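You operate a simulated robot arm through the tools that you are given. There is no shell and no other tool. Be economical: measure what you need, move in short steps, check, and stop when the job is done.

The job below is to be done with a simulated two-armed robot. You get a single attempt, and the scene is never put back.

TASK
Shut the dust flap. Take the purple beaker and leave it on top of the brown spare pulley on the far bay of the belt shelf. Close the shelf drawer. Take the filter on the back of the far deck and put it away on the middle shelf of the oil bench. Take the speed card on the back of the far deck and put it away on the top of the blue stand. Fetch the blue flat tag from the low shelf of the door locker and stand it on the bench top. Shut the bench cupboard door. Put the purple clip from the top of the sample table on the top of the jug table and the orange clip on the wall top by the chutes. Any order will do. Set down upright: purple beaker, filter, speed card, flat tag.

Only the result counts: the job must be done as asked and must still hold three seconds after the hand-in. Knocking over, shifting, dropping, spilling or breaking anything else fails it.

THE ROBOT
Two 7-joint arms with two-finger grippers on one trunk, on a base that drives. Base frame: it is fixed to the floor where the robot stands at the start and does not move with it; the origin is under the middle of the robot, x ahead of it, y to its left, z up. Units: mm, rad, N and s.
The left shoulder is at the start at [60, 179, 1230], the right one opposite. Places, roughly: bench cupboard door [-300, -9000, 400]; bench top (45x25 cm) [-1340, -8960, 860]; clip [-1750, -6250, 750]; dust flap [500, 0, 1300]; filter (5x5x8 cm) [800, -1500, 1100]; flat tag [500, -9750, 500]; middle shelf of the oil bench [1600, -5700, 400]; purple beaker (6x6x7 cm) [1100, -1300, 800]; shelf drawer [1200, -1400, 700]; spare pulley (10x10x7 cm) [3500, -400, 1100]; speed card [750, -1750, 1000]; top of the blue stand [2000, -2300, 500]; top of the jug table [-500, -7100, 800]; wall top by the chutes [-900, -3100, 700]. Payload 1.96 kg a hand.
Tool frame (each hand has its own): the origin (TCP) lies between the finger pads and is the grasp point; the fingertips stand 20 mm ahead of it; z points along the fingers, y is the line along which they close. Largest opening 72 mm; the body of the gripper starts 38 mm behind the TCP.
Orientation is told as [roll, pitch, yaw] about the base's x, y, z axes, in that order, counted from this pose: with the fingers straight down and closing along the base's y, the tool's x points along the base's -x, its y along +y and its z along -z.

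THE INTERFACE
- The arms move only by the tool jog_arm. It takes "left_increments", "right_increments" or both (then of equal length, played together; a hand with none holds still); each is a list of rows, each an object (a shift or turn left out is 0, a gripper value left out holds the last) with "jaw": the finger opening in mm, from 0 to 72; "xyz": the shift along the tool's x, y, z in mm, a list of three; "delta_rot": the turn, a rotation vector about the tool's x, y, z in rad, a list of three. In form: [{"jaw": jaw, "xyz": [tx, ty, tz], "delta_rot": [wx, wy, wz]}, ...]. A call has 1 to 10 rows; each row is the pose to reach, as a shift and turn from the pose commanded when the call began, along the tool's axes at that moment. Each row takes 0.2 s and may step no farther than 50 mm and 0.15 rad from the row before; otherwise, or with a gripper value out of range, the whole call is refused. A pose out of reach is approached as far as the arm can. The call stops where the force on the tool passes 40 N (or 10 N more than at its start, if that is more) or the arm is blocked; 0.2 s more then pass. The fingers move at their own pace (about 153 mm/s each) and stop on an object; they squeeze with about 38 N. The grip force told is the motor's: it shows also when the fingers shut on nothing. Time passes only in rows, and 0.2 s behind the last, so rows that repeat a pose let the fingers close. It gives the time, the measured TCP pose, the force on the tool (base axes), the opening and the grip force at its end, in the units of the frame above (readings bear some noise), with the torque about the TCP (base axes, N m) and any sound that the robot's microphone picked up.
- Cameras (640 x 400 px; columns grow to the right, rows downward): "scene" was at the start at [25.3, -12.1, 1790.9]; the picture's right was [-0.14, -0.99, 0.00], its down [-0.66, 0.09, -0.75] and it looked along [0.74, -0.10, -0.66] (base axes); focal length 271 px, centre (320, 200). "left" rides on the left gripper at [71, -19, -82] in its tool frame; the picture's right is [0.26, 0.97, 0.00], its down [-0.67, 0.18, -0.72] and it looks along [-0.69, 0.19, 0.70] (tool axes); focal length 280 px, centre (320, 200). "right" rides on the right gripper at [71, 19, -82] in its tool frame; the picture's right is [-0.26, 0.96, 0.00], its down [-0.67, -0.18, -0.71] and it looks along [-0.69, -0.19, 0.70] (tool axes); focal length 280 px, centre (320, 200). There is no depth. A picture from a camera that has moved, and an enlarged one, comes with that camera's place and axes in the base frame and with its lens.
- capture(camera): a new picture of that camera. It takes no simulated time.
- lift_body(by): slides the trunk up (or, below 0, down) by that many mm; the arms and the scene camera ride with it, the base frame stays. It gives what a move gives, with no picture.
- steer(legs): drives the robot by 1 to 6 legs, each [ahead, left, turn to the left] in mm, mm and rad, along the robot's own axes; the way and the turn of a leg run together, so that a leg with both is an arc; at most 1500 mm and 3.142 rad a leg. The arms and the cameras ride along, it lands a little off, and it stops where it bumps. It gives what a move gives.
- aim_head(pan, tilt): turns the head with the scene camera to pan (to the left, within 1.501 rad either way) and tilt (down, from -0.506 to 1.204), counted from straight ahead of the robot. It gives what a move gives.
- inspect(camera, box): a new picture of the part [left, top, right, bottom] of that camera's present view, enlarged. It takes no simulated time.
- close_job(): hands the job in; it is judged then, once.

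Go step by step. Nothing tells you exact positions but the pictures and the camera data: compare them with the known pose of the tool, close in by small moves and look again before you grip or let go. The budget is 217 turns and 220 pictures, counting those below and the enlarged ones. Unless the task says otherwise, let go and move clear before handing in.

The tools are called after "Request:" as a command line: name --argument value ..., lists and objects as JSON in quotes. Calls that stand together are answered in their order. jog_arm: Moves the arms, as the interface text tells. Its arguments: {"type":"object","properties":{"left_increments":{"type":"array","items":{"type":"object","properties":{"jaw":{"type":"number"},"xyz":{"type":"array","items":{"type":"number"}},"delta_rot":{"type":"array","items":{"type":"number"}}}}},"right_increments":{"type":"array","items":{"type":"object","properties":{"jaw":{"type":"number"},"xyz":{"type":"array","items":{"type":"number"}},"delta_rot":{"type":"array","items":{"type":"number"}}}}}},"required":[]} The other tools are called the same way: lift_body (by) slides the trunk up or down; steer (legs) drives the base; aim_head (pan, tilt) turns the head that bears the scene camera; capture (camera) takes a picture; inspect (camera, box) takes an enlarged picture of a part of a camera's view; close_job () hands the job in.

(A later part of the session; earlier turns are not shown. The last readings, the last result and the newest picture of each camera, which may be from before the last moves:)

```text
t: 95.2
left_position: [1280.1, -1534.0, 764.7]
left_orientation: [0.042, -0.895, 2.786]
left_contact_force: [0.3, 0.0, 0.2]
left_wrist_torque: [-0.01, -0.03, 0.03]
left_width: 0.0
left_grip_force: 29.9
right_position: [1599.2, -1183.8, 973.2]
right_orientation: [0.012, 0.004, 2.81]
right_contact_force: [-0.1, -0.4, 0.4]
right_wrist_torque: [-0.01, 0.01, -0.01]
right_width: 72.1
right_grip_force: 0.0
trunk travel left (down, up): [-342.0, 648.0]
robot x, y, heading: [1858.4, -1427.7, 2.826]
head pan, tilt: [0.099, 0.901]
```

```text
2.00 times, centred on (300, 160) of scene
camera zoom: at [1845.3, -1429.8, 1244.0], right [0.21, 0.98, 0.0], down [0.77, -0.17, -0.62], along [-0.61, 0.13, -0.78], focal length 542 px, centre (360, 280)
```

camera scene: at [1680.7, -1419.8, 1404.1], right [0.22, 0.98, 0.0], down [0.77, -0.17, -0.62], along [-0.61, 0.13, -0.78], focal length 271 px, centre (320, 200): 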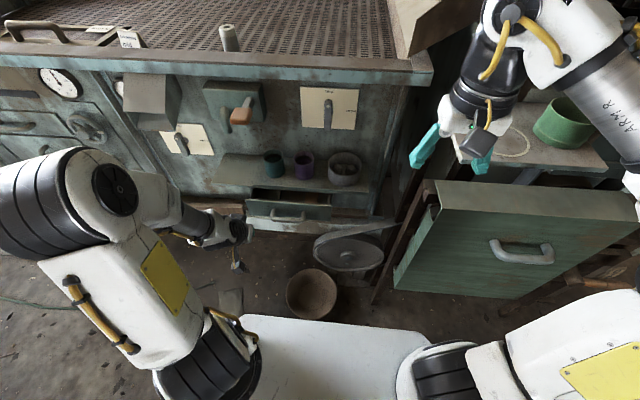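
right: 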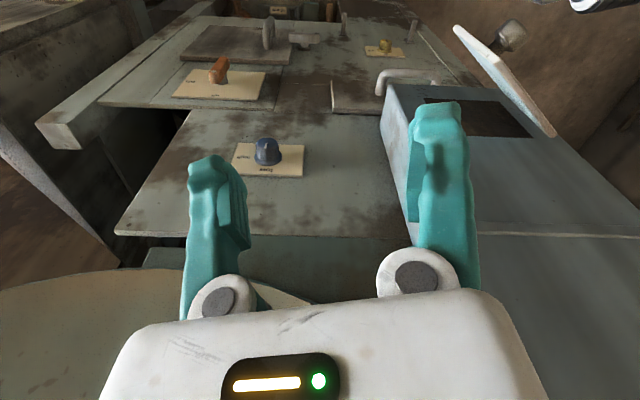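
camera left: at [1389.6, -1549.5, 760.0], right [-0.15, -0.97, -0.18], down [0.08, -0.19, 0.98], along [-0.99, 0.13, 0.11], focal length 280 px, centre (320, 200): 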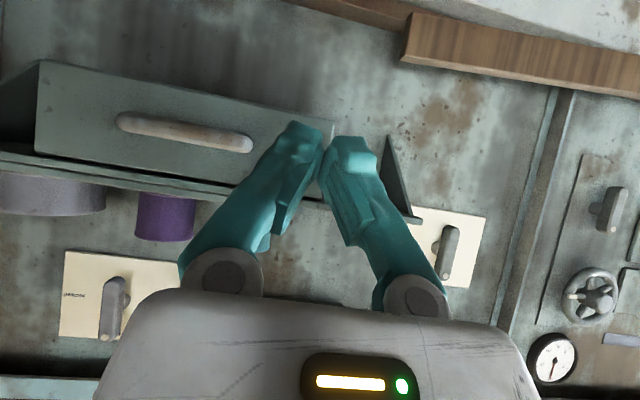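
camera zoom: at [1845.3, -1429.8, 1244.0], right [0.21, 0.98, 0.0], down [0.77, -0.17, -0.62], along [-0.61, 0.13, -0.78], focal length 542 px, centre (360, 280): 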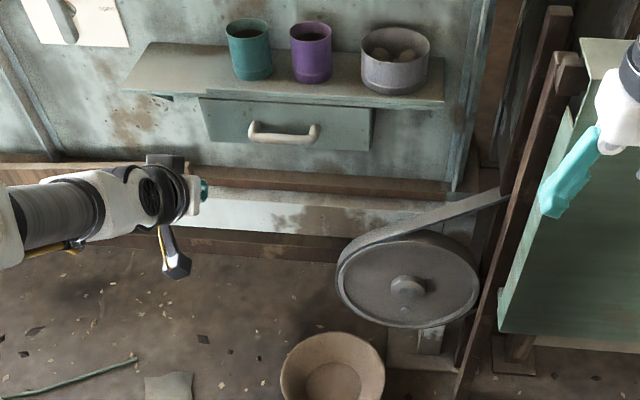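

The drawer is flush with the shelf edge: closed. Next the purple beaker at about (1120,-1340,850): raise the trunk, open the jaw and shift right to line up.

Request:
lift_body --by 97

Request:
steer --legs '[[0, -134, 0]]'

Request:
jog_arm --left_increments '[{"jaw": 72}, {"jaw": 72}]'

Request:
capture --camera "left"

Request:
inspect --camera "scene" --box '[180, 60, 420, 260]'

```text
t: 96.5
left_position: [1280.7, -1532.5, 861.4]
left_orientation: [0.043, -0.893, 2.786]
left_contact_force: [0.1, 0.4, 0.0]
left_wrist_torque: [-0.03, -0.01, 0.0]
left_width: 0.0
left_grip_force: 29.9
right_position: [1596.9, -1183.1, 1068.6]
right_orientation: [0.013, 0.004, 2.81]
right_contact_force: [-0.4, -0.3, -0.3]
right_wrist_torque: [0.0, 0.01, 0.01]
right_width: 71.9
right_grip_force: 0.1
trunk travel left (down, up): [-439.0, 551.0]
robot x, y, heading: [1858.6, -1426.0, 2.829]
head pan, tilt: [0.099, 0.901]
```

```text
t: 97.8
left_position: [1320.8, -1404.0, 861.9]
left_orientation: [0.045, -0.893, 2.784]
left_contact_force: [0.4, -0.8, -0.1]
left_wrist_torque: [-0.01, -0.02, 0.0]
left_width: 0.0
left_grip_force: 29.7
right_position: [1639.1, -1052.7, 1068.6]
right_orientation: [0.011, 0.002, 2.808]
right_contact_force: [0.8, 0.6, -0.2]
right_wrist_torque: [-0.06, 0.02, 0.0]
right_width: 71.9
right_grip_force: 0.0
trunk travel left (down, up): [-439.0, 551.0]
robot x, y, heading: [1901.7, -1300.9, 2.832]
head pan, tilt: [0.099, 0.901]
```

```text
t: 98.4
left_position: [1321.8, -1404.1, 862.2]
left_orientation: [0.042, -0.894, 2.784]
left_contact_force: [-0.1, 0.3, -0.3]
left_wrist_torque: [0.0, 0.01, -0.03]
left_width: 71.9
left_grip_force: 0.0
right_position: [1640.2, -1054.4, 1069.3]
right_orientation: [0.011, 0.004, 2.809]
right_contact_force: [0.1, -0.8, 1.0]
right_wrist_torque: [0.03, -0.02, 0.02]
right_width: 72.0
right_grip_force: 0.0
trunk travel left (down, up): [-439.0, 551.0]
robot x, y, heading: [1899.5, -1301.6, 2.829]
head pan, tilt: [0.099, 0.901]
```

```text
157 pictures are left
camera left: at [1430.2, -1421.2, 856.5], right [-0.15, -0.97, -0.18], down [0.08, -0.19, 0.98], along [-0.98, 0.14, 0.11], focal length 280 px, centre (320, 200)
```

left: 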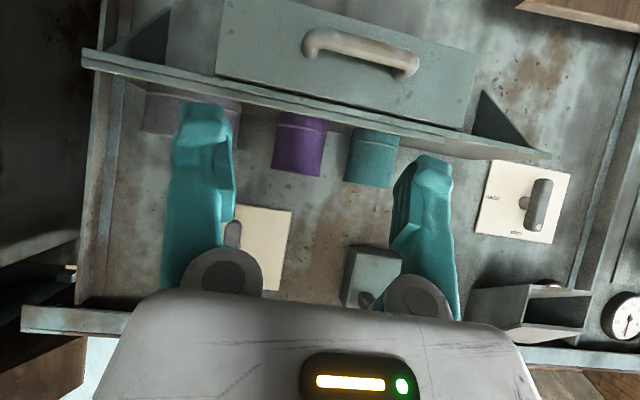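

```text
2.00 times, centred on (300, 160) of scene
camera zoom: at [1885.6, -1302.0, 1341.0], right [0.21, 0.98, 0.0], down [0.77, -0.17, -0.62], along [-0.61, 0.13, -0.78], focal length 542 px, centre (360, 280)
```

zoom: 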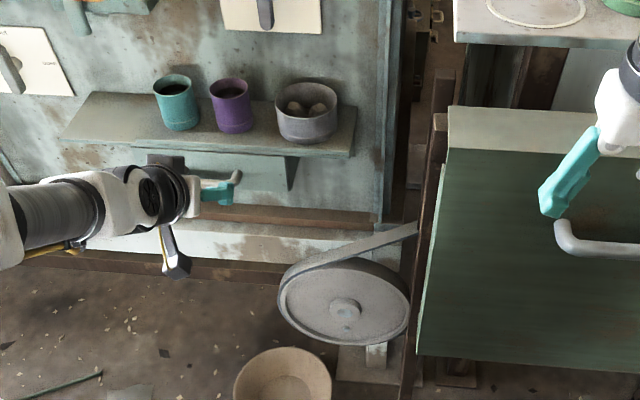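

The two cameras put the beaker near (1091,-1340), mid z about 832. I'll approach in part and re-check.

Request:
lift_body --by -20

Request:
steer --legs '[[130, 10, 0]]'

Request:
capture --camera "left"

Request:
inspect --camera "scene" --box '[180, 60, 420, 260]'

```text
t: 99.0
left_position: [1322.0, -1404.2, 841.6]
left_orientation: [0.042, -0.893, 2.784]
left_contact_force: [-0.4, 0.6, -0.4]
left_wrist_torque: [0.0, 0.0, 0.01]
left_width: 72.1
left_grip_force: 0.1
right_position: [1638.9, -1055.7, 1050.9]
right_orientation: [0.012, 0.003, 2.808]
right_contact_force: [-0.4, 0.1, -0.3]
right_wrist_torque: [0.04, 0.0, 0.01]
right_width: 71.9
right_grip_force: 0.1
trunk travel left (down, up): [-419.0, 571.0]
robot x, y, heading: [1902.5, -1300.9, 2.827]
head pan, tilt: [0.099, 0.901]
```

```text
t: 100.3
left_position: [1193.8, -1374.8, 841.5]
left_orientation: [0.043, -0.891, 2.784]
left_contact_force: [0.1, 0.9, -0.5]
left_wrist_torque: [0.01, 0.06, 0.01]
left_width: 72.2
left_grip_force: 0.0
right_position: [1511.8, -1025.6, 1049.4]
right_orientation: [0.012, 0.005, 2.809]
right_contact_force: [0.1, 0.6, -0.7]
right_wrist_torque: [-0.04, -0.06, -0.01]
right_width: 71.9
right_grip_force: 0.0
trunk travel left (down, up): [-419.0, 571.0]
robot x, y, heading: [1773.8, -1271.4, 2.827]
head pan, tilt: [0.099, 0.901]
```

```text
155 pictures are left
camera left: at [1303.1, -1390.4, 836.0], right [-0.15, -0.97, -0.18], down [0.08, -0.19, 0.98], along [-0.99, 0.14, 0.1], focal length 280 px, centre (320, 200)
```

left: 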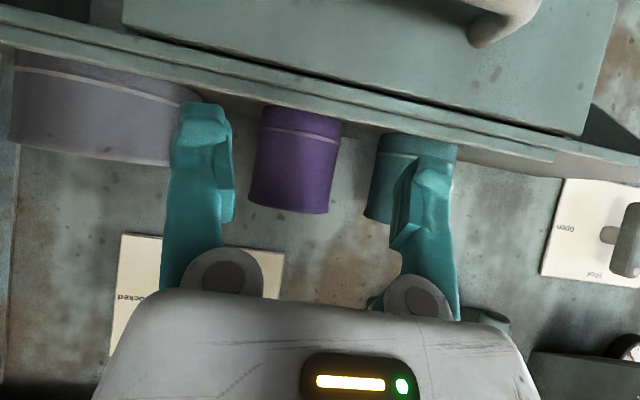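

```text
2.00 times, centred on (300, 160) of scene
camera zoom: at [1757.9, -1271.0, 1321.0], right [0.21, 0.98, 0.0], down [0.77, -0.17, -0.62], along [-0.61, 0.13, -0.78], focal length 542 px, centre (360, 280)
```

zoom: 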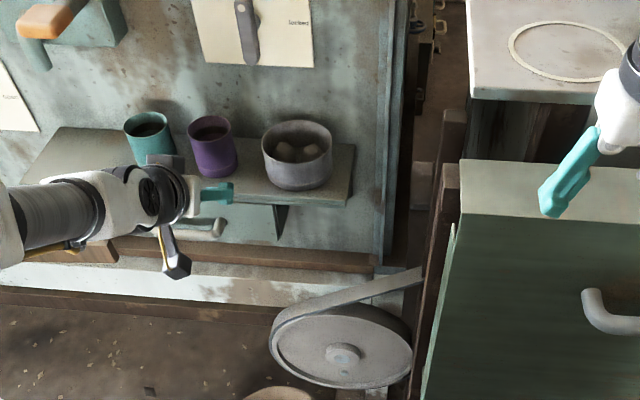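

Aligned within a few millimetres. I'll extend the arm about halfway, then the rest by base.

Request:
jog_arm --left_increments '[{"xyz": [-15, -2, 20]}, {"xyz": [-30, -2, 40]}]'

Request:
capture --camera "left"

```text
t: 100.9
left_position: [1155.0, -1356.4, 844.6]
left_orientation: [0.043, -0.894, 2.783]
left_contact_force: [0.5, 0.6, -0.8]
left_wrist_torque: [0.04, -0.01, 0.02]
left_width: 72.1
left_grip_force: 0.1
left hand out of reach, approached as far as the arm can: row 2
right_position: [1512.9, -1024.0, 1049.9]
right_orientation: [0.012, 0.003, 2.808]
right_contact_force: [-0.9, -0.3, 0.8]
right_wrist_torque: [0.0, -0.01, 0.02]
right_width: 72.0
right_grip_force: 0.0
trunk travel left (down, up): [-419.0, 571.0]
robot x, y, heading: [1777.1, -1268.9, 2.827]
head pan, tilt: [0.099, 0.901]
```

```text
153 pictures are left
camera left: at [1263.5, -1373.1, 839.8], right [-0.15, -0.97, -0.18], down [0.08, -0.19, 0.98], along [-0.98, 0.14, 0.11], focal length 280 px, centre (320, 200)
```

left: 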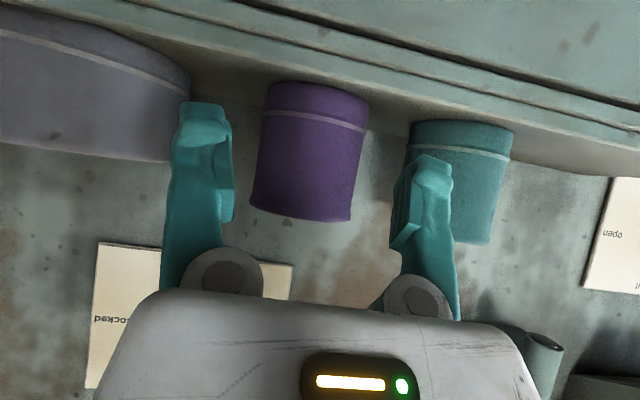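

I'll measure the beaker more precisely with an enlarged view.

Request:
inspect --camera "left" --box '[160, 60, 480, 260]'

Request:
inspect --camera "scene" --box '[200, 80, 360, 180]'

```text
2.00 times, centred on (320, 160) of left
camera zoom: at [1263.5, -1373.1, 839.8], right [-0.15, -0.97, -0.18], down [0.08, -0.19, 0.98], along [-0.98, 0.14, 0.11], focal length 561 px, centre (320, 280)
```

zoom: 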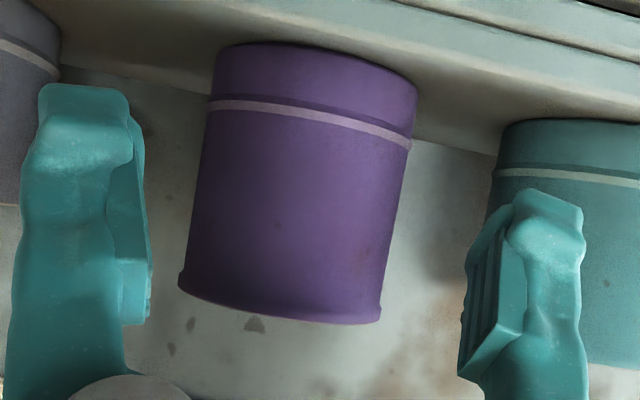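

```text
4.00 times, centred on (280, 130) of scene
camera zoom: at [1759.4, -1270.9, 1321.0], right [0.21, 0.98, 0.0], down [0.77, -0.17, -0.62], along [-0.61, 0.13, -0.78], focal length 1084 px, centre (480, 480)
```

zoom: 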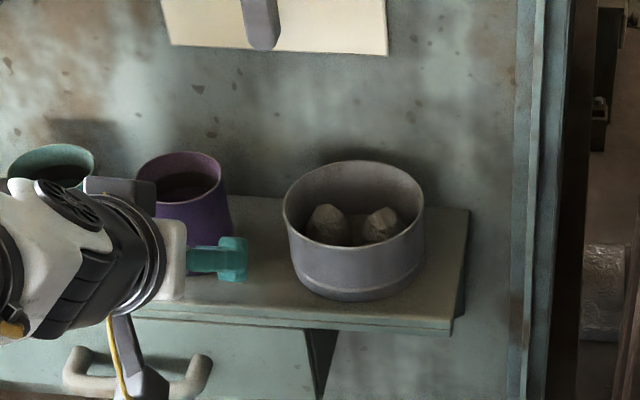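

The beaker centre is (1101,-1339,832) by size and bearing. I need 43 mm forward and 8 mm down.

Request:
lift_body --by -8

Request:
steer --legs '[[42, 0, 0]]'

Request:
capture --camera "left"

Request:
inspect --camera "scene" --box '[200, 80, 360, 180]'

```text
t: 101.5
left_position: [1154.9, -1357.1, 835.7]
left_orientation: [0.042, -0.894, 2.786]
left_contact_force: [-0.3, -0.2, 0.4]
left_wrist_torque: [-0.04, -0.01, 0.01]
left_width: 72.0
left_grip_force: 0.1
right_position: [1513.3, -1024.7, 1042.3]
right_orientation: [0.012, 0.003, 2.809]
right_contact_force: [0.5, -0.2, -0.5]
right_wrist_torque: [-0.01, -0.01, 0.0]
right_width: 72.0
right_grip_force: 0.1
trunk travel left (down, up): [-411.0, 579.0]
robot x, y, heading: [1772.2, -1264.8, 2.826]
head pan, tilt: [0.099, 0.901]
```

```text
t: 102.4
left_position: [1112.7, -1342.7, 836.3]
left_orientation: [0.043, -0.892, 2.784]
left_contact_force: [-0.4, 0.4, -0.5]
left_wrist_torque: [0.0, 0.02, 0.03]
left_width: 72.3
left_grip_force: 0.0
right_position: [1471.6, -1010.9, 1040.3]
right_orientation: [0.012, 0.005, 2.809]
right_contact_force: [-0.5, -0.1, 0.7]
right_wrist_torque: [0.0, -0.01, 0.01]
right_width: 72.2
right_grip_force: 0.1
trunk travel left (down, up): [-411.0, 579.0]
robot x, y, heading: [1736.6, -1255.8, 2.824]
head pan, tilt: [0.099, 0.901]
```

```text
150 pictures are left
camera left: at [1223.1, -1360.2, 830.9], right [-0.15, -0.97, -0.18], down [0.08, -0.19, 0.98], along [-0.99, 0.14, 0.1], focal length 280 px, centre (320, 200)
```

left: 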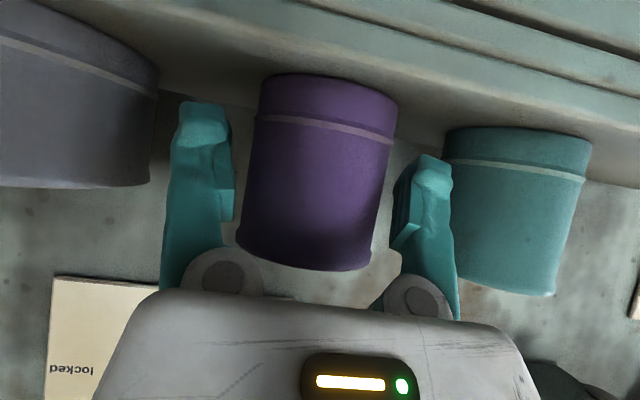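

```text
4.00 times, centred on (280, 130) of scene
camera zoom: at [1718.0, -1257.9, 1313.0], right [0.21, 0.98, 0.0], down [0.77, -0.17, -0.62], along [-0.61, 0.13, -0.78], focal length 1084 px, centre (480, 480)
```

zoom: 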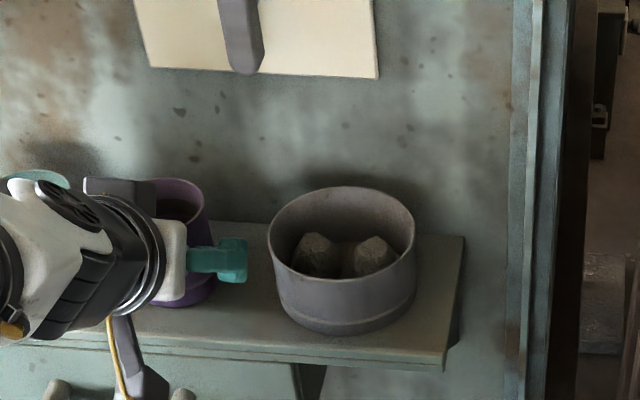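

The fingers straddle the beaker. Closing.

Request:
jog_arm --left_increments '[{"jaw": 50}, {"jaw": 50}, {"jaw": 50}]'

Request:
capture --camera "left"

```text
t: 103.2
left_position: [1114.9, -1344.4, 836.2]
left_orientation: [0.044, -0.893, 2.785]
left_contact_force: [-0.4, 0.7, 1.0]
left_wrist_torque: [0.0, -0.02, 0.01]
left_width: 57.8
left_grip_force: 37.9
right_position: [1473.4, -1011.8, 1041.7]
right_orientation: [0.014, 0.004, 2.81]
right_contact_force: [-0.1, -0.2, -0.2]
right_wrist_torque: [-0.02, -0.02, 0.03]
right_width: 72.2
right_grip_force: 0.0
trunk travel left (down, up): [-411.0, 579.0]
robot x, y, heading: [1735.8, -1254.6, 2.832]
head pan, tilt: [0.099, 0.901]
```

```text
148 pictures are left
camera left: at [1224.1, -1360.6, 831.6], right [-0.15, -0.97, -0.18], down [0.08, -0.19, 0.98], along [-0.99, 0.14, 0.11], focal length 280 px, centre (320, 200)
```

left: 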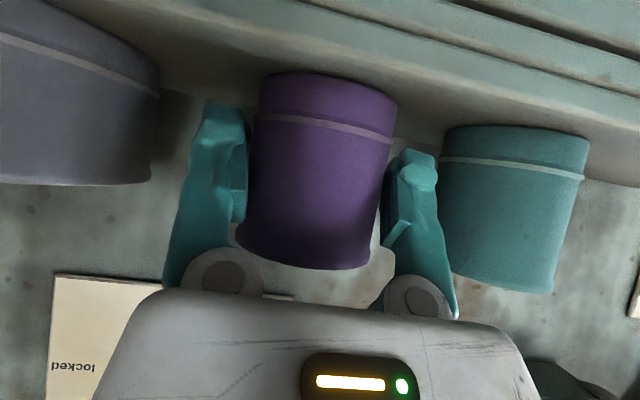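

Gripped at 57.8 mm. I lift it clear and back away.

Request:
lift_body --by 70

Request:
steer --legs '[[-330, 0, 0]]'

Request:
lift_body --by 260

Request:
capture --camera "left"

Request:
capture --camera "scene"

```text
t: 104.2
left_position: [1114.5, -1343.8, 906.1]
left_orientation: [0.041, -0.892, 2.784]
left_contact_force: [-0.2, -0.5, -0.4]
left_wrist_torque: [0.0, 0.01, 0.01]
left_width: 57.8
left_grip_force: 38.0
right_position: [1473.3, -1012.2, 1111.3]
right_orientation: [0.012, 0.002, 2.811]
right_contact_force: [0.8, 0.4, -0.5]
right_wrist_torque: [0.0, 0.0, -0.04]
right_width: 72.4
right_grip_force: 0.2
trunk travel left (down, up): [-481.0, 509.0]
robot x, y, heading: [1731.4, -1254.3, 2.83]
head pan, tilt: [0.099, 0.901]
```

```text
t: 106.4
left_position: [1430.4, -1445.3, 906.5]
left_orientation: [0.041, -0.895, 2.781]
left_contact_force: [-0.2, 0.0, 0.0]
left_wrist_torque: [0.01, -0.01, 0.0]
left_width: 57.4
left_grip_force: 38.0
right_position: [1790.4, -1113.7, 1112.3]
right_orientation: [0.012, 0.004, 2.806]
right_contact_force: [-0.3, -1.0, 0.1]
right_wrist_torque: [0.02, 0.03, -0.01]
right_width: 71.7
right_grip_force: 0.0
trunk travel left (down, up): [-481.0, 509.0]
robot x, y, heading: [2049.6, -1356.6, 2.826]
head pan, tilt: [0.099, 0.901]
```

```text
t: 109.1
left_position: [1429.1, -1445.5, 1167.2]
left_orientation: [0.041, -0.894, 2.782]
left_contact_force: [0.2, -0.9, -0.7]
left_wrist_torque: [0.01, 0.0, 0.03]
left_width: 56.2
left_grip_force: 38.1
right_position: [1788.5, -1115.2, 1371.9]
right_orientation: [0.012, 0.003, 2.806]
right_contact_force: [-0.2, -0.4, 0.3]
right_wrist_torque: [-0.03, 0.01, -0.02]
right_width: 72.2
right_grip_force: 0.0
trunk travel left (down, up): [-741.0, 249.0]
robot x, y, heading: [2048.5, -1358.7, 2.828]
head pan, tilt: [0.099, 0.901]
```

```text
147 pictures are left
camera left: at [1539.0, -1462.0, 1161.6], right [-0.16, -0.97, -0.18], down [0.08, -0.19, 0.98], along [-0.98, 0.14, 0.11], focal length 280 px, centre (320, 200)
```

left: 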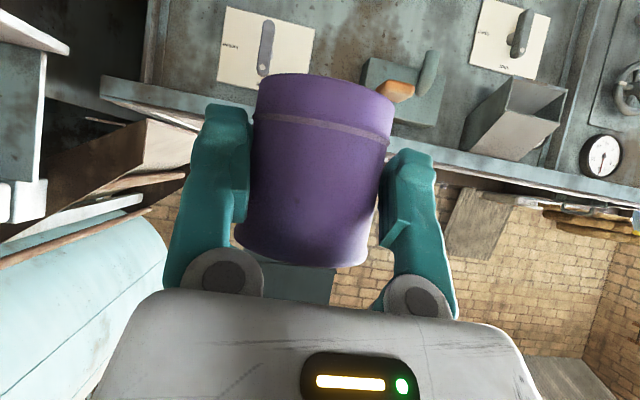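

```text
146 pictures are left
camera scene: at [2034.9, -1361.1, 1643.0], right [0.21, 0.98, 0.0], down [0.77, -0.17, -0.62], along [-0.61, 0.13, -0.78], focal length 271 px, centre (320, 200)
```

scene: 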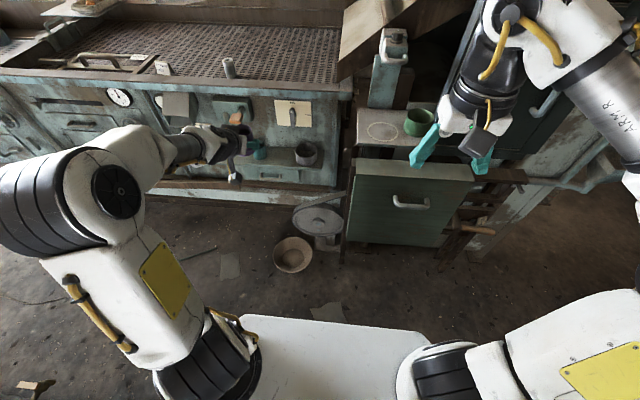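

Beaker is held upright. I turn to face the belt shelf and move across to opposite the pulley.

Request:
steer --legs '[[0, 0, 3.138], [0, 1100, 0], [280, 0, 0]]'

Request:
aim_head --pan 0.2 --tilt 0.6

Request:
capture --camera "scene"

Request:
capture --camera "left"

```text
t: 123.5
left_position: [3313.8, -361.9, 1166.3]
left_orientation: [0.043, -0.894, -0.398]
left_contact_force: [-0.8, -0.5, -0.4]
left_wrist_torque: [0.02, 0.01, 0.03]
left_width: 50.2
left_grip_force: 0.0
right_position: [2943.8, -680.3, 1371.2]
right_orientation: [0.012, 0.005, -0.373]
right_contact_force: [0.0, -0.2, -0.1]
right_wrist_torque: [0.02, -0.01, 0.01]
right_width: 71.9
right_grip_force: 0.1
trunk travel left (down, up): [-741.0, 249.0]
robot x, y, heading: [2693.2, -425.0, -0.357]
head pan, tilt: [0.099, 0.901]
```

```text
t: 124.3
left_position: [3314.3, -362.8, 1165.9]
left_orientation: [0.042, -0.892, -0.398]
left_contact_force: [-0.1, 0.4, -0.8]
left_wrist_torque: [0.0, -0.01, -0.03]
left_width: 50.0
left_grip_force: 0.1
right_position: [2944.9, -679.9, 1372.1]
right_orientation: [0.011, 0.004, -0.374]
right_contact_force: [0.7, -1.0, 0.8]
right_wrist_torque: [-0.04, -0.03, 0.0]
right_width: 72.1
right_grip_force: 0.1
trunk travel left (down, up): [-741.0, 249.0]
robot x, y, heading: [2693.2, -427.0, -0.354]
head pan, tilt: [0.201, 0.6]
```

```text
145 pictures are left
camera scene: at [2725.2, -419.6, 1667.7], right [-0.15, -0.99, 0.0], down [-0.56, 0.09, -0.82], along [0.81, -0.13, -0.57], focal length 271 px, centre (320, 200)
```

scene: 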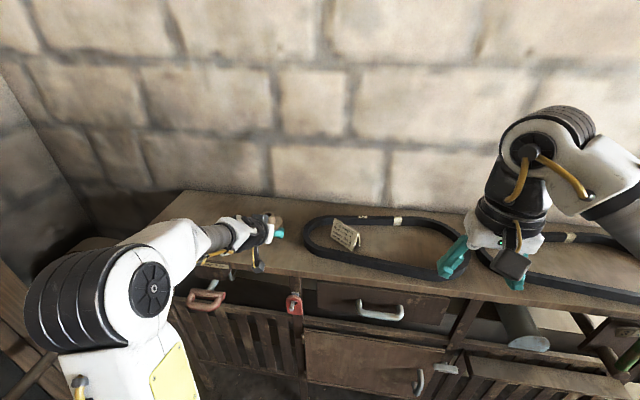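

```text
144 pictures are left
camera left: at [3207.0, -342.2, 1161.7], right [0.19, 0.96, -0.18], down [-0.07, 0.2, 0.98], along [0.98, -0.18, 0.11], focal length 280 px, centre (320, 200)
```

left: 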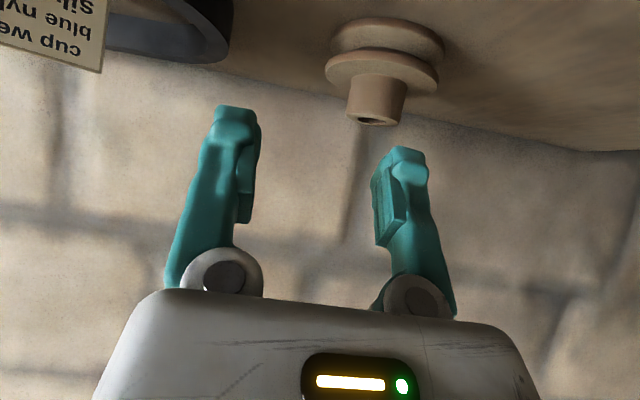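

The beaker slipped out of the grip on the way. I must find it on the floor; looking along the path I came.

Request:
aim_head --pan -1.4 --tilt 0.7

Request:
capture --camera "scene"

Request:
aim_head --pan -0.7 --tilt 1.1

Request:
capture --camera "scene"

```text
t: 126.0
left_position: [3314.8, -362.1, 1167.3]
left_orientation: [0.042, -0.894, -0.399]
left_contact_force: [0.8, 0.1, -0.6]
left_wrist_torque: [0.0, 0.0, 0.03]
left_width: 50.3
left_grip_force: 0.1
right_position: [2943.3, -680.6, 1371.6]
right_orientation: [0.011, 0.005, -0.372]
right_contact_force: [0.1, 0.0, -0.4]
right_wrist_torque: [0.01, -0.01, -0.01]
right_width: 72.0
right_grip_force: 0.1
trunk travel left (down, up): [-741.0, 249.0]
robot x, y, heading: [2690.5, -424.6, -0.357]
head pan, tilt: [-1.4, 0.7]
```

```text
143 pictures are left
camera scene: at [2622.3, -489.6, 1659.2], right [-0.98, 0.18, 0.0], down [0.12, 0.63, -0.76], along [-0.14, -0.75, -0.64], focal length 271 px, centre (320, 200)
```

scene: 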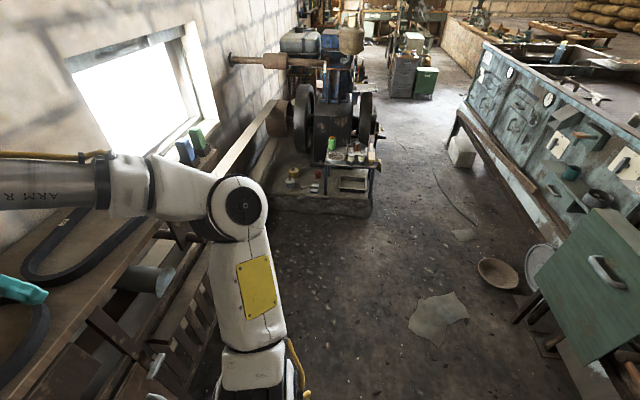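

```text
t: 127.1
left_position: [3314.6, -363.1, 1166.6]
left_orientation: [0.043, -0.895, -0.398]
left_contact_force: [-0.2, -0.1, 0.4]
left_wrist_torque: [-0.04, -0.02, -0.01]
left_width: 50.0
left_grip_force: 0.1
right_position: [2943.5, -679.2, 1371.3]
right_orientation: [0.011, 0.004, -0.373]
right_contact_force: [-0.2, -0.6, 0.6]
right_wrist_torque: [0.0, -0.05, 0.0]
right_width: 72.0
right_grip_force: 0.1
trunk travel left (down, up): [-741.0, 249.0]
robot x, y, heading: [2691.4, -426.1, -0.357]
head pan, tilt: [-0.7, 1.1]
```

```text
142 pictures are left
camera scene: at [2668.9, -461.0, 1629.2], right [-0.87, -0.49, 0.0], down [-0.44, 0.78, -0.45], along [0.22, -0.4, -0.89], focal length 271 px, centre (320, 200)
```

scene: 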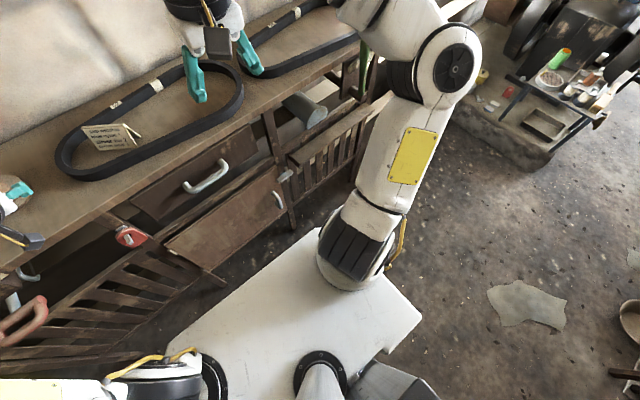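

I'll enlarge the floor areas to spot purple.

Request:
aim_head --pan -1.3 --tilt 0.7

Request:
inspect --camera "scene" --box '[260, 120, 600, 330]'

Request:
aim_head --pan 0.9 --tilt 0.9

Request:
capture --camera "scene"

```text
t: 128.1
left_position: [3313.7, -362.3, 1165.5]
left_orientation: [0.043, -0.894, -0.398]
left_contact_force: [-0.9, 0.3, -0.5]
left_wrist_torque: [0.0, -0.01, 0.02]
left_width: 50.1
left_grip_force: 0.1
right_position: [2943.2, -679.9, 1371.5]
right_orientation: [0.011, 0.002, -0.372]
right_contact_force: [0.5, 0.2, 0.0]
right_wrist_torque: [-0.04, 0.02, 0.05]
right_width: 72.1
right_grip_force: 0.0
trunk travel left (down, up): [-741.0, 249.0]
robot x, y, heading: [2691.8, -426.4, -0.356]
head pan, tilt: [-1.3, 0.7]
```

```text
1.88 times, centred on (430, 225) of scene
camera zoom: at [2630.8, -490.6, 1659.1], right [-1.0, 0.08, 0.0], down [0.05, 0.64, -0.76], along [-0.06, -0.76, -0.64], focal length 510 px, centre (113, 153)
```

zoom: 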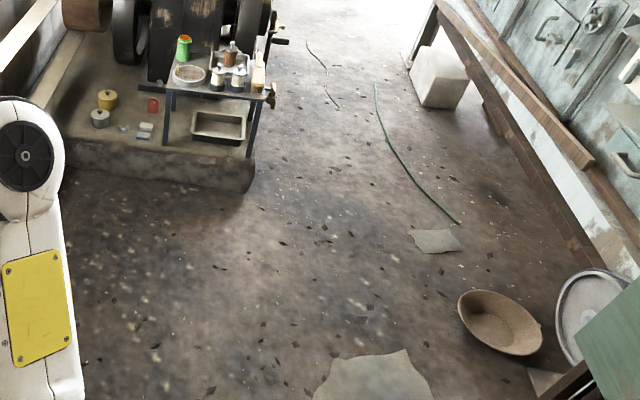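

```text
t: 130.1
left_position: [3313.8, -362.2, 1166.2]
left_orientation: [0.043, -0.893, -0.399]
left_contact_force: [-0.5, 0.4, -0.3]
left_wrist_torque: [0.03, -0.03, 0.02]
left_width: 50.0
left_grip_force: 0.0
right_position: [2943.3, -679.5, 1370.6]
right_orientation: [0.012, 0.004, -0.374]
right_contact_force: [0.2, 0.3, -0.7]
right_wrist_torque: [-0.03, 0.0, -0.02]
right_width: 72.1
right_grip_force: 0.0
trunk travel left (down, up): [-741.0, 249.0]
robot x, y, heading: [2691.4, -428.4, -0.357]
head pan, tilt: [0.901, 0.901]
```

```text
140 pictures are left
camera scene: at [2702.4, -366.9, 1643.0], right [0.52, -0.85, 0.0], down [-0.67, -0.41, -0.62], along [0.53, 0.32, -0.78], focal length 271 px, centre (320, 200)
```

scene: 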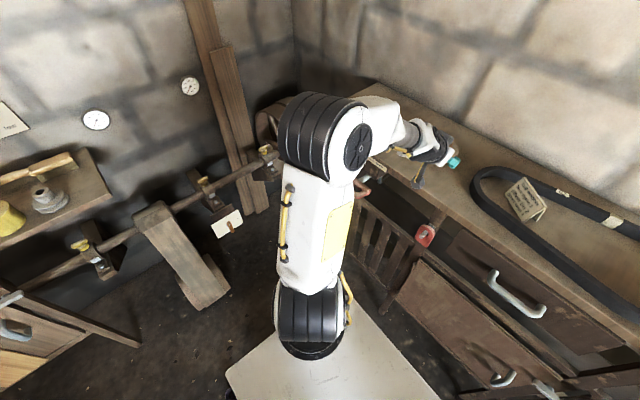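

Not visible yet. I'll check the remaining blind spots around the base.

Request:
aim_head --pan -1.5 --tilt 1.15

Request:
capture --camera "scene"

Request:
aim_head --pan -0.1 --tilt 1.1

Request:
capture --camera "scene"

Request:
capture --camera "right"

```text
t: 132.3
left_position: [3314.5, -362.1, 1165.3]
left_orientation: [0.045, -0.892, -0.398]
left_contact_force: [-0.2, 0.2, 0.5]
left_wrist_torque: [-0.03, -0.01, 0.01]
left_width: 49.8
left_grip_force: 0.1
right_position: [2942.3, -681.0, 1372.1]
right_orientation: [0.014, 0.003, -0.373]
right_contact_force: [0.1, -0.2, -0.3]
right_wrist_torque: [-0.02, 0.0, 0.02]
right_width: 72.0
right_grip_force: 0.1
trunk travel left (down, up): [-741.0, 249.0]
robot x, y, heading: [2692.1, -429.3, -0.351]
head pan, tilt: [-1.499, 1.15]
```

```text
139 pictures are left
camera scene: at [2621.2, -463.3, 1626.1], right [-0.96, 0.28, 0.0], down [0.25, 0.88, -0.41], along [-0.11, -0.39, -0.91], focal length 271 px, centre (320, 200)
```

scene: 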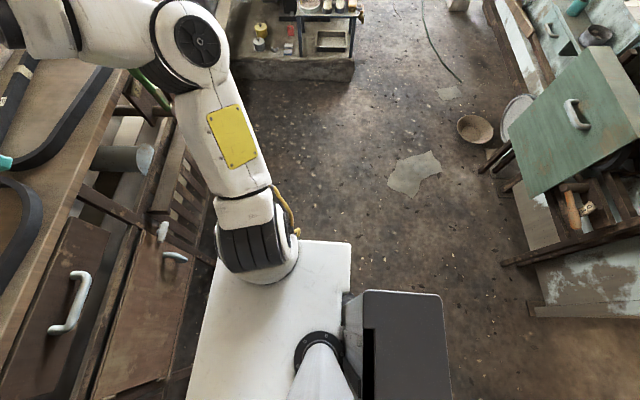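

```text
t: 133.9
left_position: [3314.9, -362.2, 1167.3]
left_orientation: [0.044, -0.894, -0.398]
left_contact_force: [0.0, -0.4, 0.2]
left_wrist_torque: [0.01, 0.0, -0.01]
left_width: 49.9
left_grip_force: 0.1
right_position: [2943.7, -680.5, 1371.9]
right_orientation: [0.011, 0.002, -0.375]
right_contact_force: [0.4, -0.8, 0.2]
right_wrist_torque: [-0.02, 0.01, 0.0]
right_width: 72.2
right_grip_force: 0.2
trunk travel left (down, up): [-741.0, 249.0]
robot x, y, heading: [2691.6, -427.0, -0.355]
head pan, tilt: [-0.099, 1.1]
```

```text
138 pictures are left
camera scene: at [2694.5, -433.8, 1629.2], right [-0.44, -0.9, 0.0], down [-0.8, 0.39, -0.45], along [0.41, -0.2, -0.89], focal length 271 px, centre (320, 200)
```

scene: 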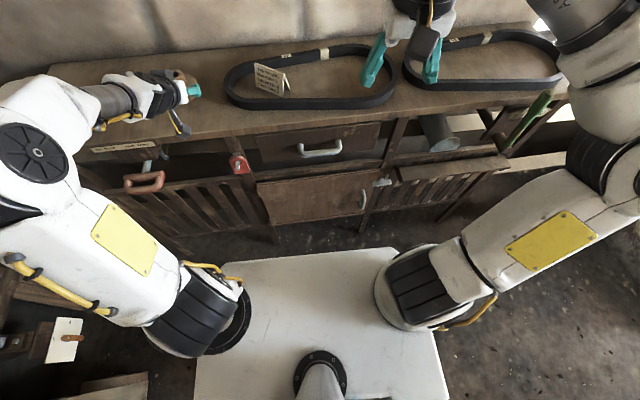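

```text
137 pictures are left
camera right: at [2885.0, -637.4, 1452.8], right [0.6, 0.8, 0.01], down [0.56, -0.42, 0.71], along [0.57, -0.42, -0.7], focal length 280 px, centre (320, 200)
```

right: 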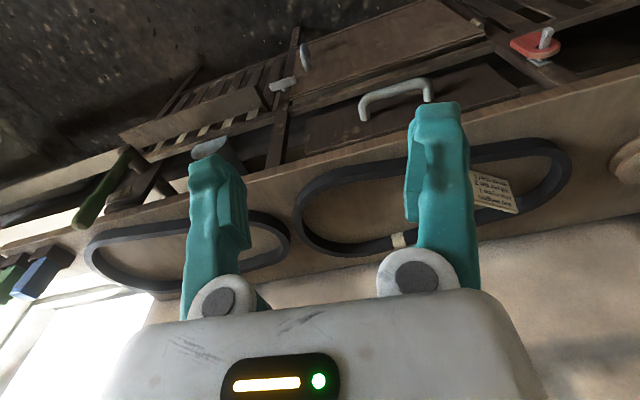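

I'll retrace backward along my own path, revealing the floor in front of the shelf.

Request:
steer --legs '[[-280, 0, 0]]'

Request:
aim_head --pan 0.5 --tilt 1.0

Request:
capture --camera "scene"

Request:
aim_head --pan -0.5 --tilt 1.0

Request:
capture --camera "scene"

```text
t: 135.8
left_position: [3045.8, -263.0, 1166.1]
left_orientation: [0.043, -0.893, -0.398]
left_contact_force: [0.3, 1.1, 0.4]
left_wrist_torque: [0.0, 0.02, 0.03]
left_width: 50.0
left_grip_force: 0.0
right_position: [2676.4, -580.6, 1371.7]
right_orientation: [0.013, 0.007, -0.374]
right_contact_force: [0.1, -0.2, -0.3]
right_wrist_torque: [-0.03, 0.0, -0.01]
right_width: 72.1
right_grip_force: 0.1
trunk travel left (down, up): [-741.0, 249.0]
robot x, y, heading: [2426.4, -323.4, -0.351]
head pan, tilt: [-0.099, 1.1]
```

```text
t: 136.8
left_position: [3046.8, -264.1, 1165.2]
left_orientation: [0.04, -0.895, -0.397]
left_contact_force: [-0.1, -0.3, -0.1]
left_wrist_torque: [0.02, 0.0, 0.01]
left_width: 49.9
left_grip_force: 0.2
right_position: [2675.7, -581.7, 1372.1]
right_orientation: [0.012, 0.005, -0.374]
right_contact_force: [0.0, 0.2, 0.6]
right_wrist_torque: [0.0, 0.01, 0.0]
right_width: 71.9
right_grip_force: 0.1
trunk travel left (down, up): [-741.0, 249.0]
robot x, y, heading: [2419.5, -328.0, -0.354]
head pan, tilt: [0.499, 1.0]
```

```text
136 pictures are left
camera scene: at [2439.2, -297.1, 1635.8], right [0.14, -0.99, 0.0], down [-0.83, -0.12, -0.54], along [0.53, 0.08, -0.84], focal length 271 px, centre (320, 200)
```

scene: 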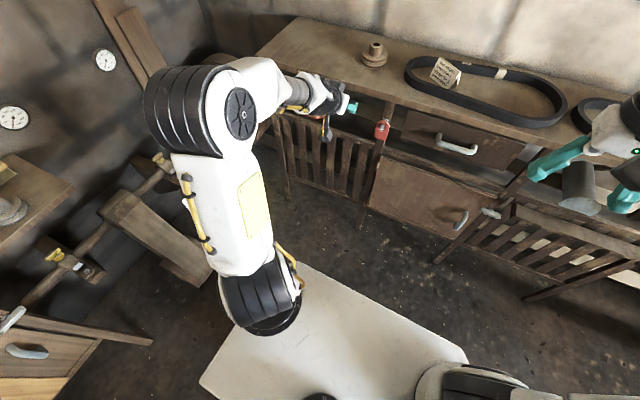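

```text
t: 138.1
left_position: [3045.9, -263.8, 1166.3]
left_orientation: [0.041, -0.894, -0.398]
left_contact_force: [0.1, -0.4, 0.7]
left_wrist_torque: [-0.02, -0.03, -0.01]
left_width: 49.9
left_grip_force: 0.1
right_position: [2675.0, -580.5, 1371.5]
right_orientation: [0.013, 0.005, -0.374]
right_contact_force: [0.3, 0.7, 0.3]
right_wrist_torque: [0.02, -0.04, 0.0]
right_width: 71.8
right_grip_force: 0.0
trunk travel left (down, up): [-741.0, 249.0]
robot x, y, heading: [2425.6, -321.1, -0.358]
head pan, tilt: [-0.499, 1.0]
```

```text
135 pictures are left
camera scene: at [2415.6, -359.3, 1635.8], right [-0.75, -0.66, 0.0], down [-0.55, 0.63, -0.54], along [0.36, -0.41, -0.84], focal length 271 px, centre (320, 200)
```

scene: 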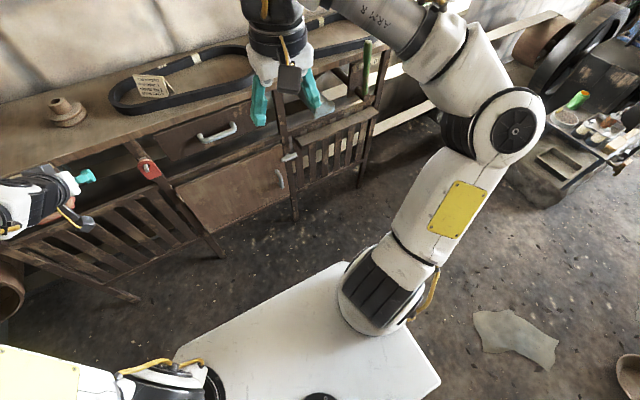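

Still not there. I'll turn to look down the aisle unobstructed.

Request:
steer --legs '[[0, 0, -1.5]]'

Request:
aim_head --pan 0.0 --tilt 0.6

Request:
capture --camera "scene"

Request:
inspect --camera "scene" --box '[220, 100, 500, 275]'

```text
t: 142.2
left_position: [2541.1, -941.6, 1167.0]
left_orientation: [0.042, -0.894, -1.878]
left_contact_force: [0.0, 0.8, -0.5]
left_wrist_torque: [-0.01, 0.04, 0.01]
left_width: 50.0
left_grip_force: 0.0
right_position: [2193.3, -599.6, 1370.8]
right_orientation: [0.011, 0.003, -1.857]
right_contact_force: [-0.3, -0.4, -0.3]
right_wrist_torque: [-0.03, -0.05, -0.02]
right_width: 72.0
right_grip_force: 0.1
trunk travel left (down, up): [-741.0, 249.0]
robot x, y, heading: [2423.8, -328.8, -1.838]
head pan, tilt: [-0.499, 1.0]
```

```text
t: 143.1
left_position: [2541.2, -942.2, 1166.7]
left_orientation: [0.042, -0.893, -1.881]
left_contact_force: [-0.3, -0.1, 0.9]
left_wrist_torque: [0.03, -0.01, 0.04]
left_width: 49.9
left_grip_force: 0.0
right_position: [2193.8, -600.1, 1371.5]
right_orientation: [0.01, 0.005, -1.858]
right_contact_force: [0.2, -0.6, 0.6]
right_wrist_torque: [0.04, 0.02, 0.0]
right_width: 72.2
right_grip_force: 0.1
trunk travel left (down, up): [-741.0, 249.0]
robot x, y, heading: [2422.3, -326.5, -1.842]
head pan, tilt: [0.0, 0.6]
```

```text
134 pictures are left
camera scene: at [2418.4, -355.1, 1667.7], right [-0.96, 0.26, 0.0], down [0.15, 0.55, -0.82], along [-0.22, -0.8, -0.57], focal length 271 px, centre (320, 200)
```

scene: 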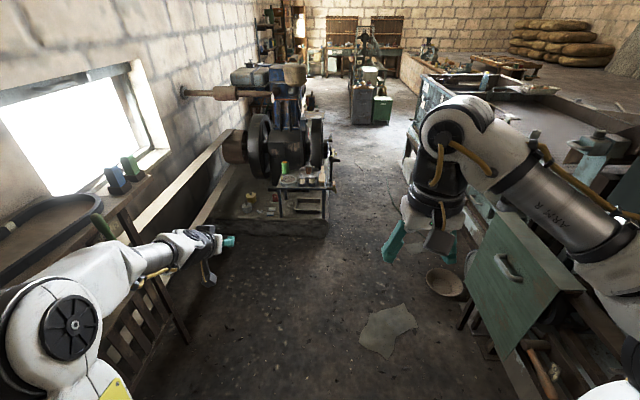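

```text
2.29 times, centred on (360, 188) of scene
camera zoom: at [2418.4, -355.1, 1667.7], right [-0.96, 0.26, 0.0], down [0.15, 0.55, -0.82], along [-0.22, -0.8, -0.57], focal length 620 px, centre (229, 229)
```

zoom: 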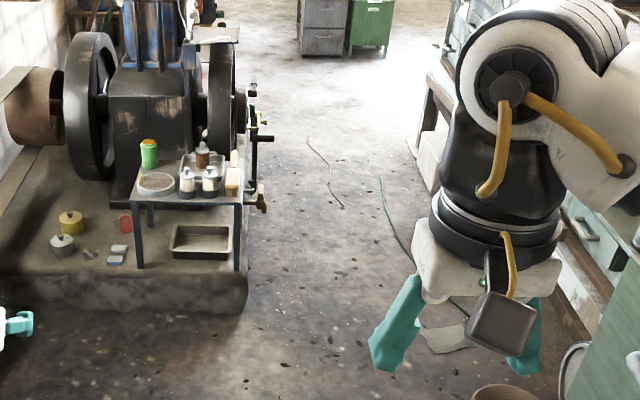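

I'll check around the bowl, the wheel and under the machine.

Request:
aim_head --pan -0.45 --tilt 0.8

Request:
capture --camera "scene"

Request:
aim_head --pan 0.6 --tilt 0.8

Request:
capture --camera "scene"

```text
t: 144.0
left_position: [2541.3, -941.6, 1164.4]
left_orientation: [0.043, -0.894, -1.88]
left_contact_force: [-0.4, -0.3, -0.2]
left_wrist_torque: [0.02, -0.03, 0.01]
left_width: 49.8
left_grip_force: 0.1
right_position: [2192.8, -599.2, 1371.8]
right_orientation: [0.011, 0.005, -1.857]
right_contact_force: [-0.6, 0.4, -0.6]
right_wrist_torque: [-0.03, 0.01, 0.03]
right_width: 72.2
right_grip_force: 0.0
trunk travel left (down, up): [-741.0, 249.0]
robot x, y, heading: [2424.3, -324.5, -1.838]
head pan, tilt: [-0.45, 0.799]
```

```text
132 pictures are left
camera scene: at [2388.9, -330.8, 1651.0], right [-0.75, 0.66, 0.0], down [0.47, 0.54, -0.7], along [-0.46, -0.53, -0.72], focal length 271 px, centre (320, 200)
```

scene: 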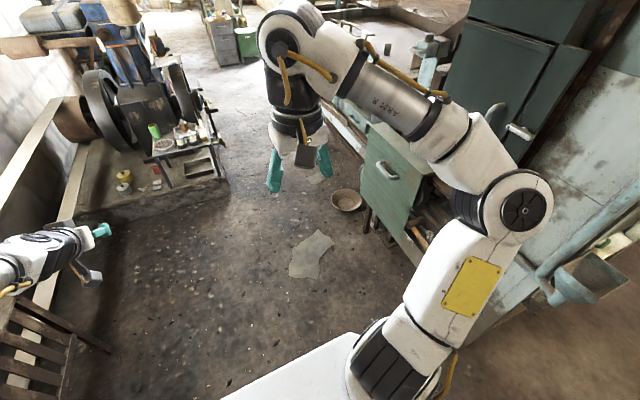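

```text
t: 145.3
left_position: [2542.2, -942.0, 1167.1]
left_orientation: [0.042, -0.891, -1.88]
left_contact_force: [-0.4, 1.0, -0.8]
left_wrist_torque: [0.01, 0.03, 0.0]
left_width: 50.1
left_grip_force: 0.1
right_position: [2193.4, -599.4, 1371.8]
right_orientation: [0.012, 0.003, -1.855]
right_contact_force: [0.1, 0.1, 0.2]
right_wrist_torque: [0.0, -0.02, 0.04]
right_width: 71.9
right_grip_force: 0.0
trunk travel left (down, up): [-741.0, 249.0]
robot x, y, heading: [2421.1, -326.5, -1.835]
head pan, tilt: [0.6, 0.799]
```

```text
131 pictures are left
camera scene: at [2468.1, -346.2, 1650.9], right [-0.95, -0.33, 0.0], down [-0.23, 0.68, -0.7], along [0.23, -0.66, -0.72], focal length 271 px, centre (320, 200)
```

scene: 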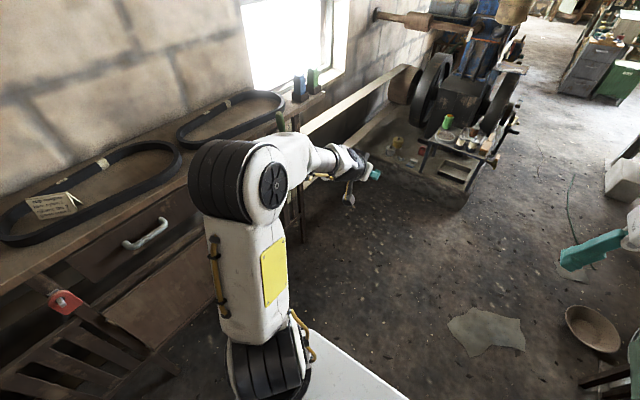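

I'll drive a bit forward and look left toward the area under the window.

Request:
steer --legs '[[350, 0, 0.0]]'

Request:
aim_head --pan 1.45 --tilt 0.7

Request:
capture --camera "scene"

Request:
aim_head --pan 0.8 --tilt 0.8

Request:
capture --camera "scene"

```text
t: 147.5
left_position: [2449.1, -1274.9, 1165.8]
left_orientation: [0.042, -0.894, -1.882]
left_contact_force: [0.4, 0.9, -0.4]
left_wrist_torque: [-0.02, 0.05, 0.02]
left_width: 50.0
left_grip_force: 0.2
right_position: [2100.2, -932.9, 1372.6]
right_orientation: [0.01, 0.004, -1.855]
right_contact_force: [-0.1, -0.3, 0.5]
right_wrist_torque: [0.01, 0.02, 0.02]
right_width: 72.3
right_grip_force: 0.1
trunk travel left (down, up): [-741.0, 249.0]
robot x, y, heading: [2331.5, -661.5, -1.837]
head pan, tilt: [0.6, 0.799]
```

```text
t: 148.7
left_position: [2450.1, -1276.3, 1165.8]
left_orientation: [0.042, -0.893, -1.88]
left_contact_force: [-0.2, -0.2, 0.6]
left_wrist_torque: [0.0, 0.03, 0.02]
left_width: 50.3
left_grip_force: 0.0
right_position: [2100.7, -934.9, 1373.0]
right_orientation: [0.01, 0.003, -1.857]
right_contact_force: [-0.6, 0.3, 0.1]
right_wrist_torque: [-0.02, -0.03, 0.01]
right_width: 72.1
right_grip_force: 0.1
trunk travel left (down, up): [-741.0, 249.0]
robot x, y, heading: [2332.1, -662.0, -1.838]
head pan, tilt: [1.45, 0.7]
```

```text
130 pictures are left
camera scene: at [2428.6, -637.4, 1659.2], right [-0.38, -0.93, 0.0], down [-0.6, 0.24, -0.76], along [0.71, -0.29, -0.64], focal length 271 px, centre (320, 200)
```

scene: 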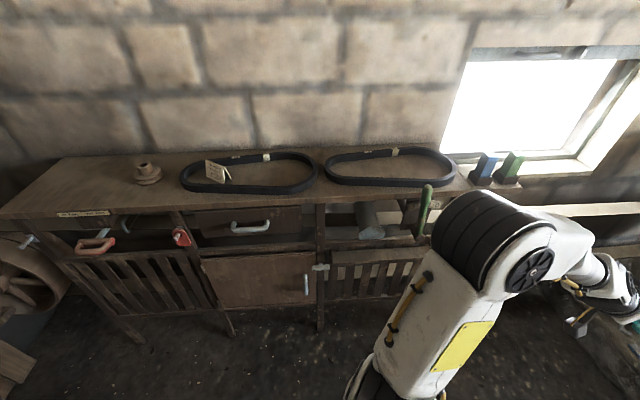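

```text
t: 149.7
left_position: [2450.0, -1275.9, 1165.6]
left_orientation: [0.041, -0.894, -1.881]
left_contact_force: [-0.5, -0.4, 0.0]
left_wrist_torque: [-0.01, 0.04, -0.02]
left_width: 50.2
left_grip_force: 0.0
right_position: [2102.0, -934.2, 1371.7]
right_orientation: [0.008, 0.003, -1.858]
right_contact_force: [-0.3, -0.2, -0.5]
right_wrist_torque: [0.0, -0.02, -0.02]
right_width: 72.0
right_grip_force: 0.1
trunk travel left (down, up): [-741.0, 249.0]
robot x, y, heading: [2333.4, -664.9, -1.835]
head pan, tilt: [0.799, 0.799]
```

```text
129 pictures are left
camera scene: at [2391.0, -674.4, 1650.9], right [-0.86, -0.51, 0.0], down [-0.36, 0.62, -0.7], along [0.35, -0.6, -0.72], focal length 271 px, centre (320, 200)
```

scene: 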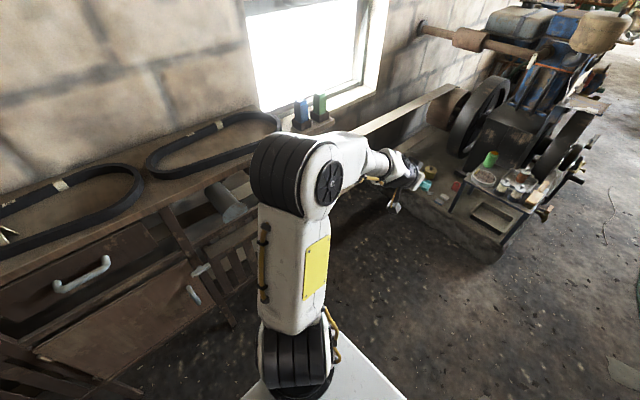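

I'll enlarge the dark areas under the shelf and belts.

Request:
inspect --camera "scene" --box '[310, 170, 510, 320]'

Request:
aim_head --pan 1.45 --tilt 1.0

Request:
capture --camera "scene"

```text
2.67 times, centred on (410, 245) of scene
camera zoom: at [2391.0, -674.4, 1650.9], right [-0.86, -0.51, 0.0], down [-0.36, 0.62, -0.7], along [0.35, -0.6, -0.72], focal length 723 px, centre (80, 80)
```

zoom: 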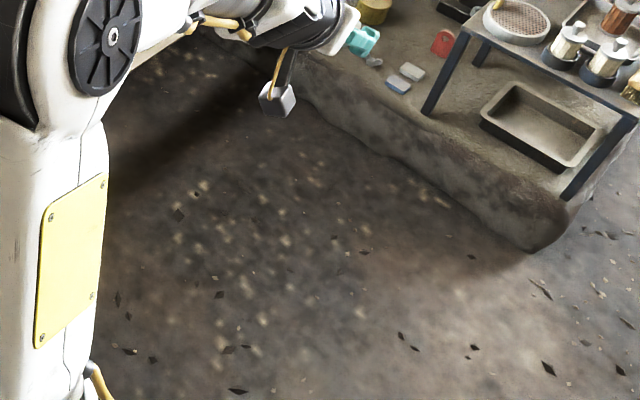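

```text
t: 150.8
left_position: [2448.9, -1276.7, 1167.1]
left_orientation: [0.044, -0.894, -1.882]
left_contact_force: [0.4, 0.2, -0.6]
left_wrist_torque: [0.01, 0.01, 0.04]
left_width: 50.3
left_grip_force: 0.0
right_position: [2101.2, -933.6, 1372.4]
right_orientation: [0.011, 0.004, -1.857]
right_contact_force: [0.1, 0.6, -0.2]
right_wrist_torque: [0.0, 0.01, -0.01]
right_width: 71.7
right_grip_force: 0.1
trunk travel left (down, up): [-741.0, 249.0]
robot x, y, heading: [2329.5, -663.1, -1.84]
head pan, tilt: [1.45, 1.0]
```

```text
127 pictures are left
camera scene: at [2414.5, -631.3, 1635.8], right [-0.38, -0.93, 0.0], down [-0.78, 0.32, -0.54], along [0.5, -0.21, -0.84], focal length 271 px, centre (320, 200)
```

scene: 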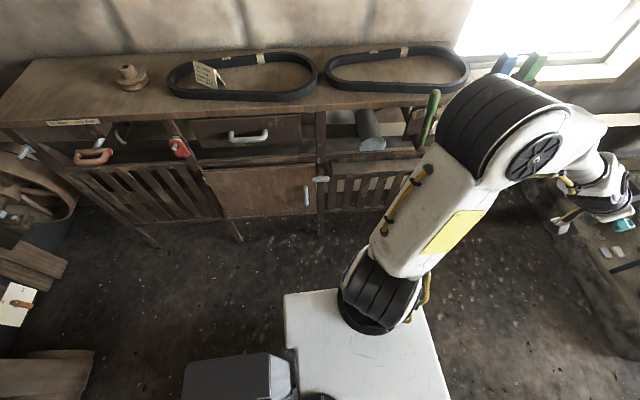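

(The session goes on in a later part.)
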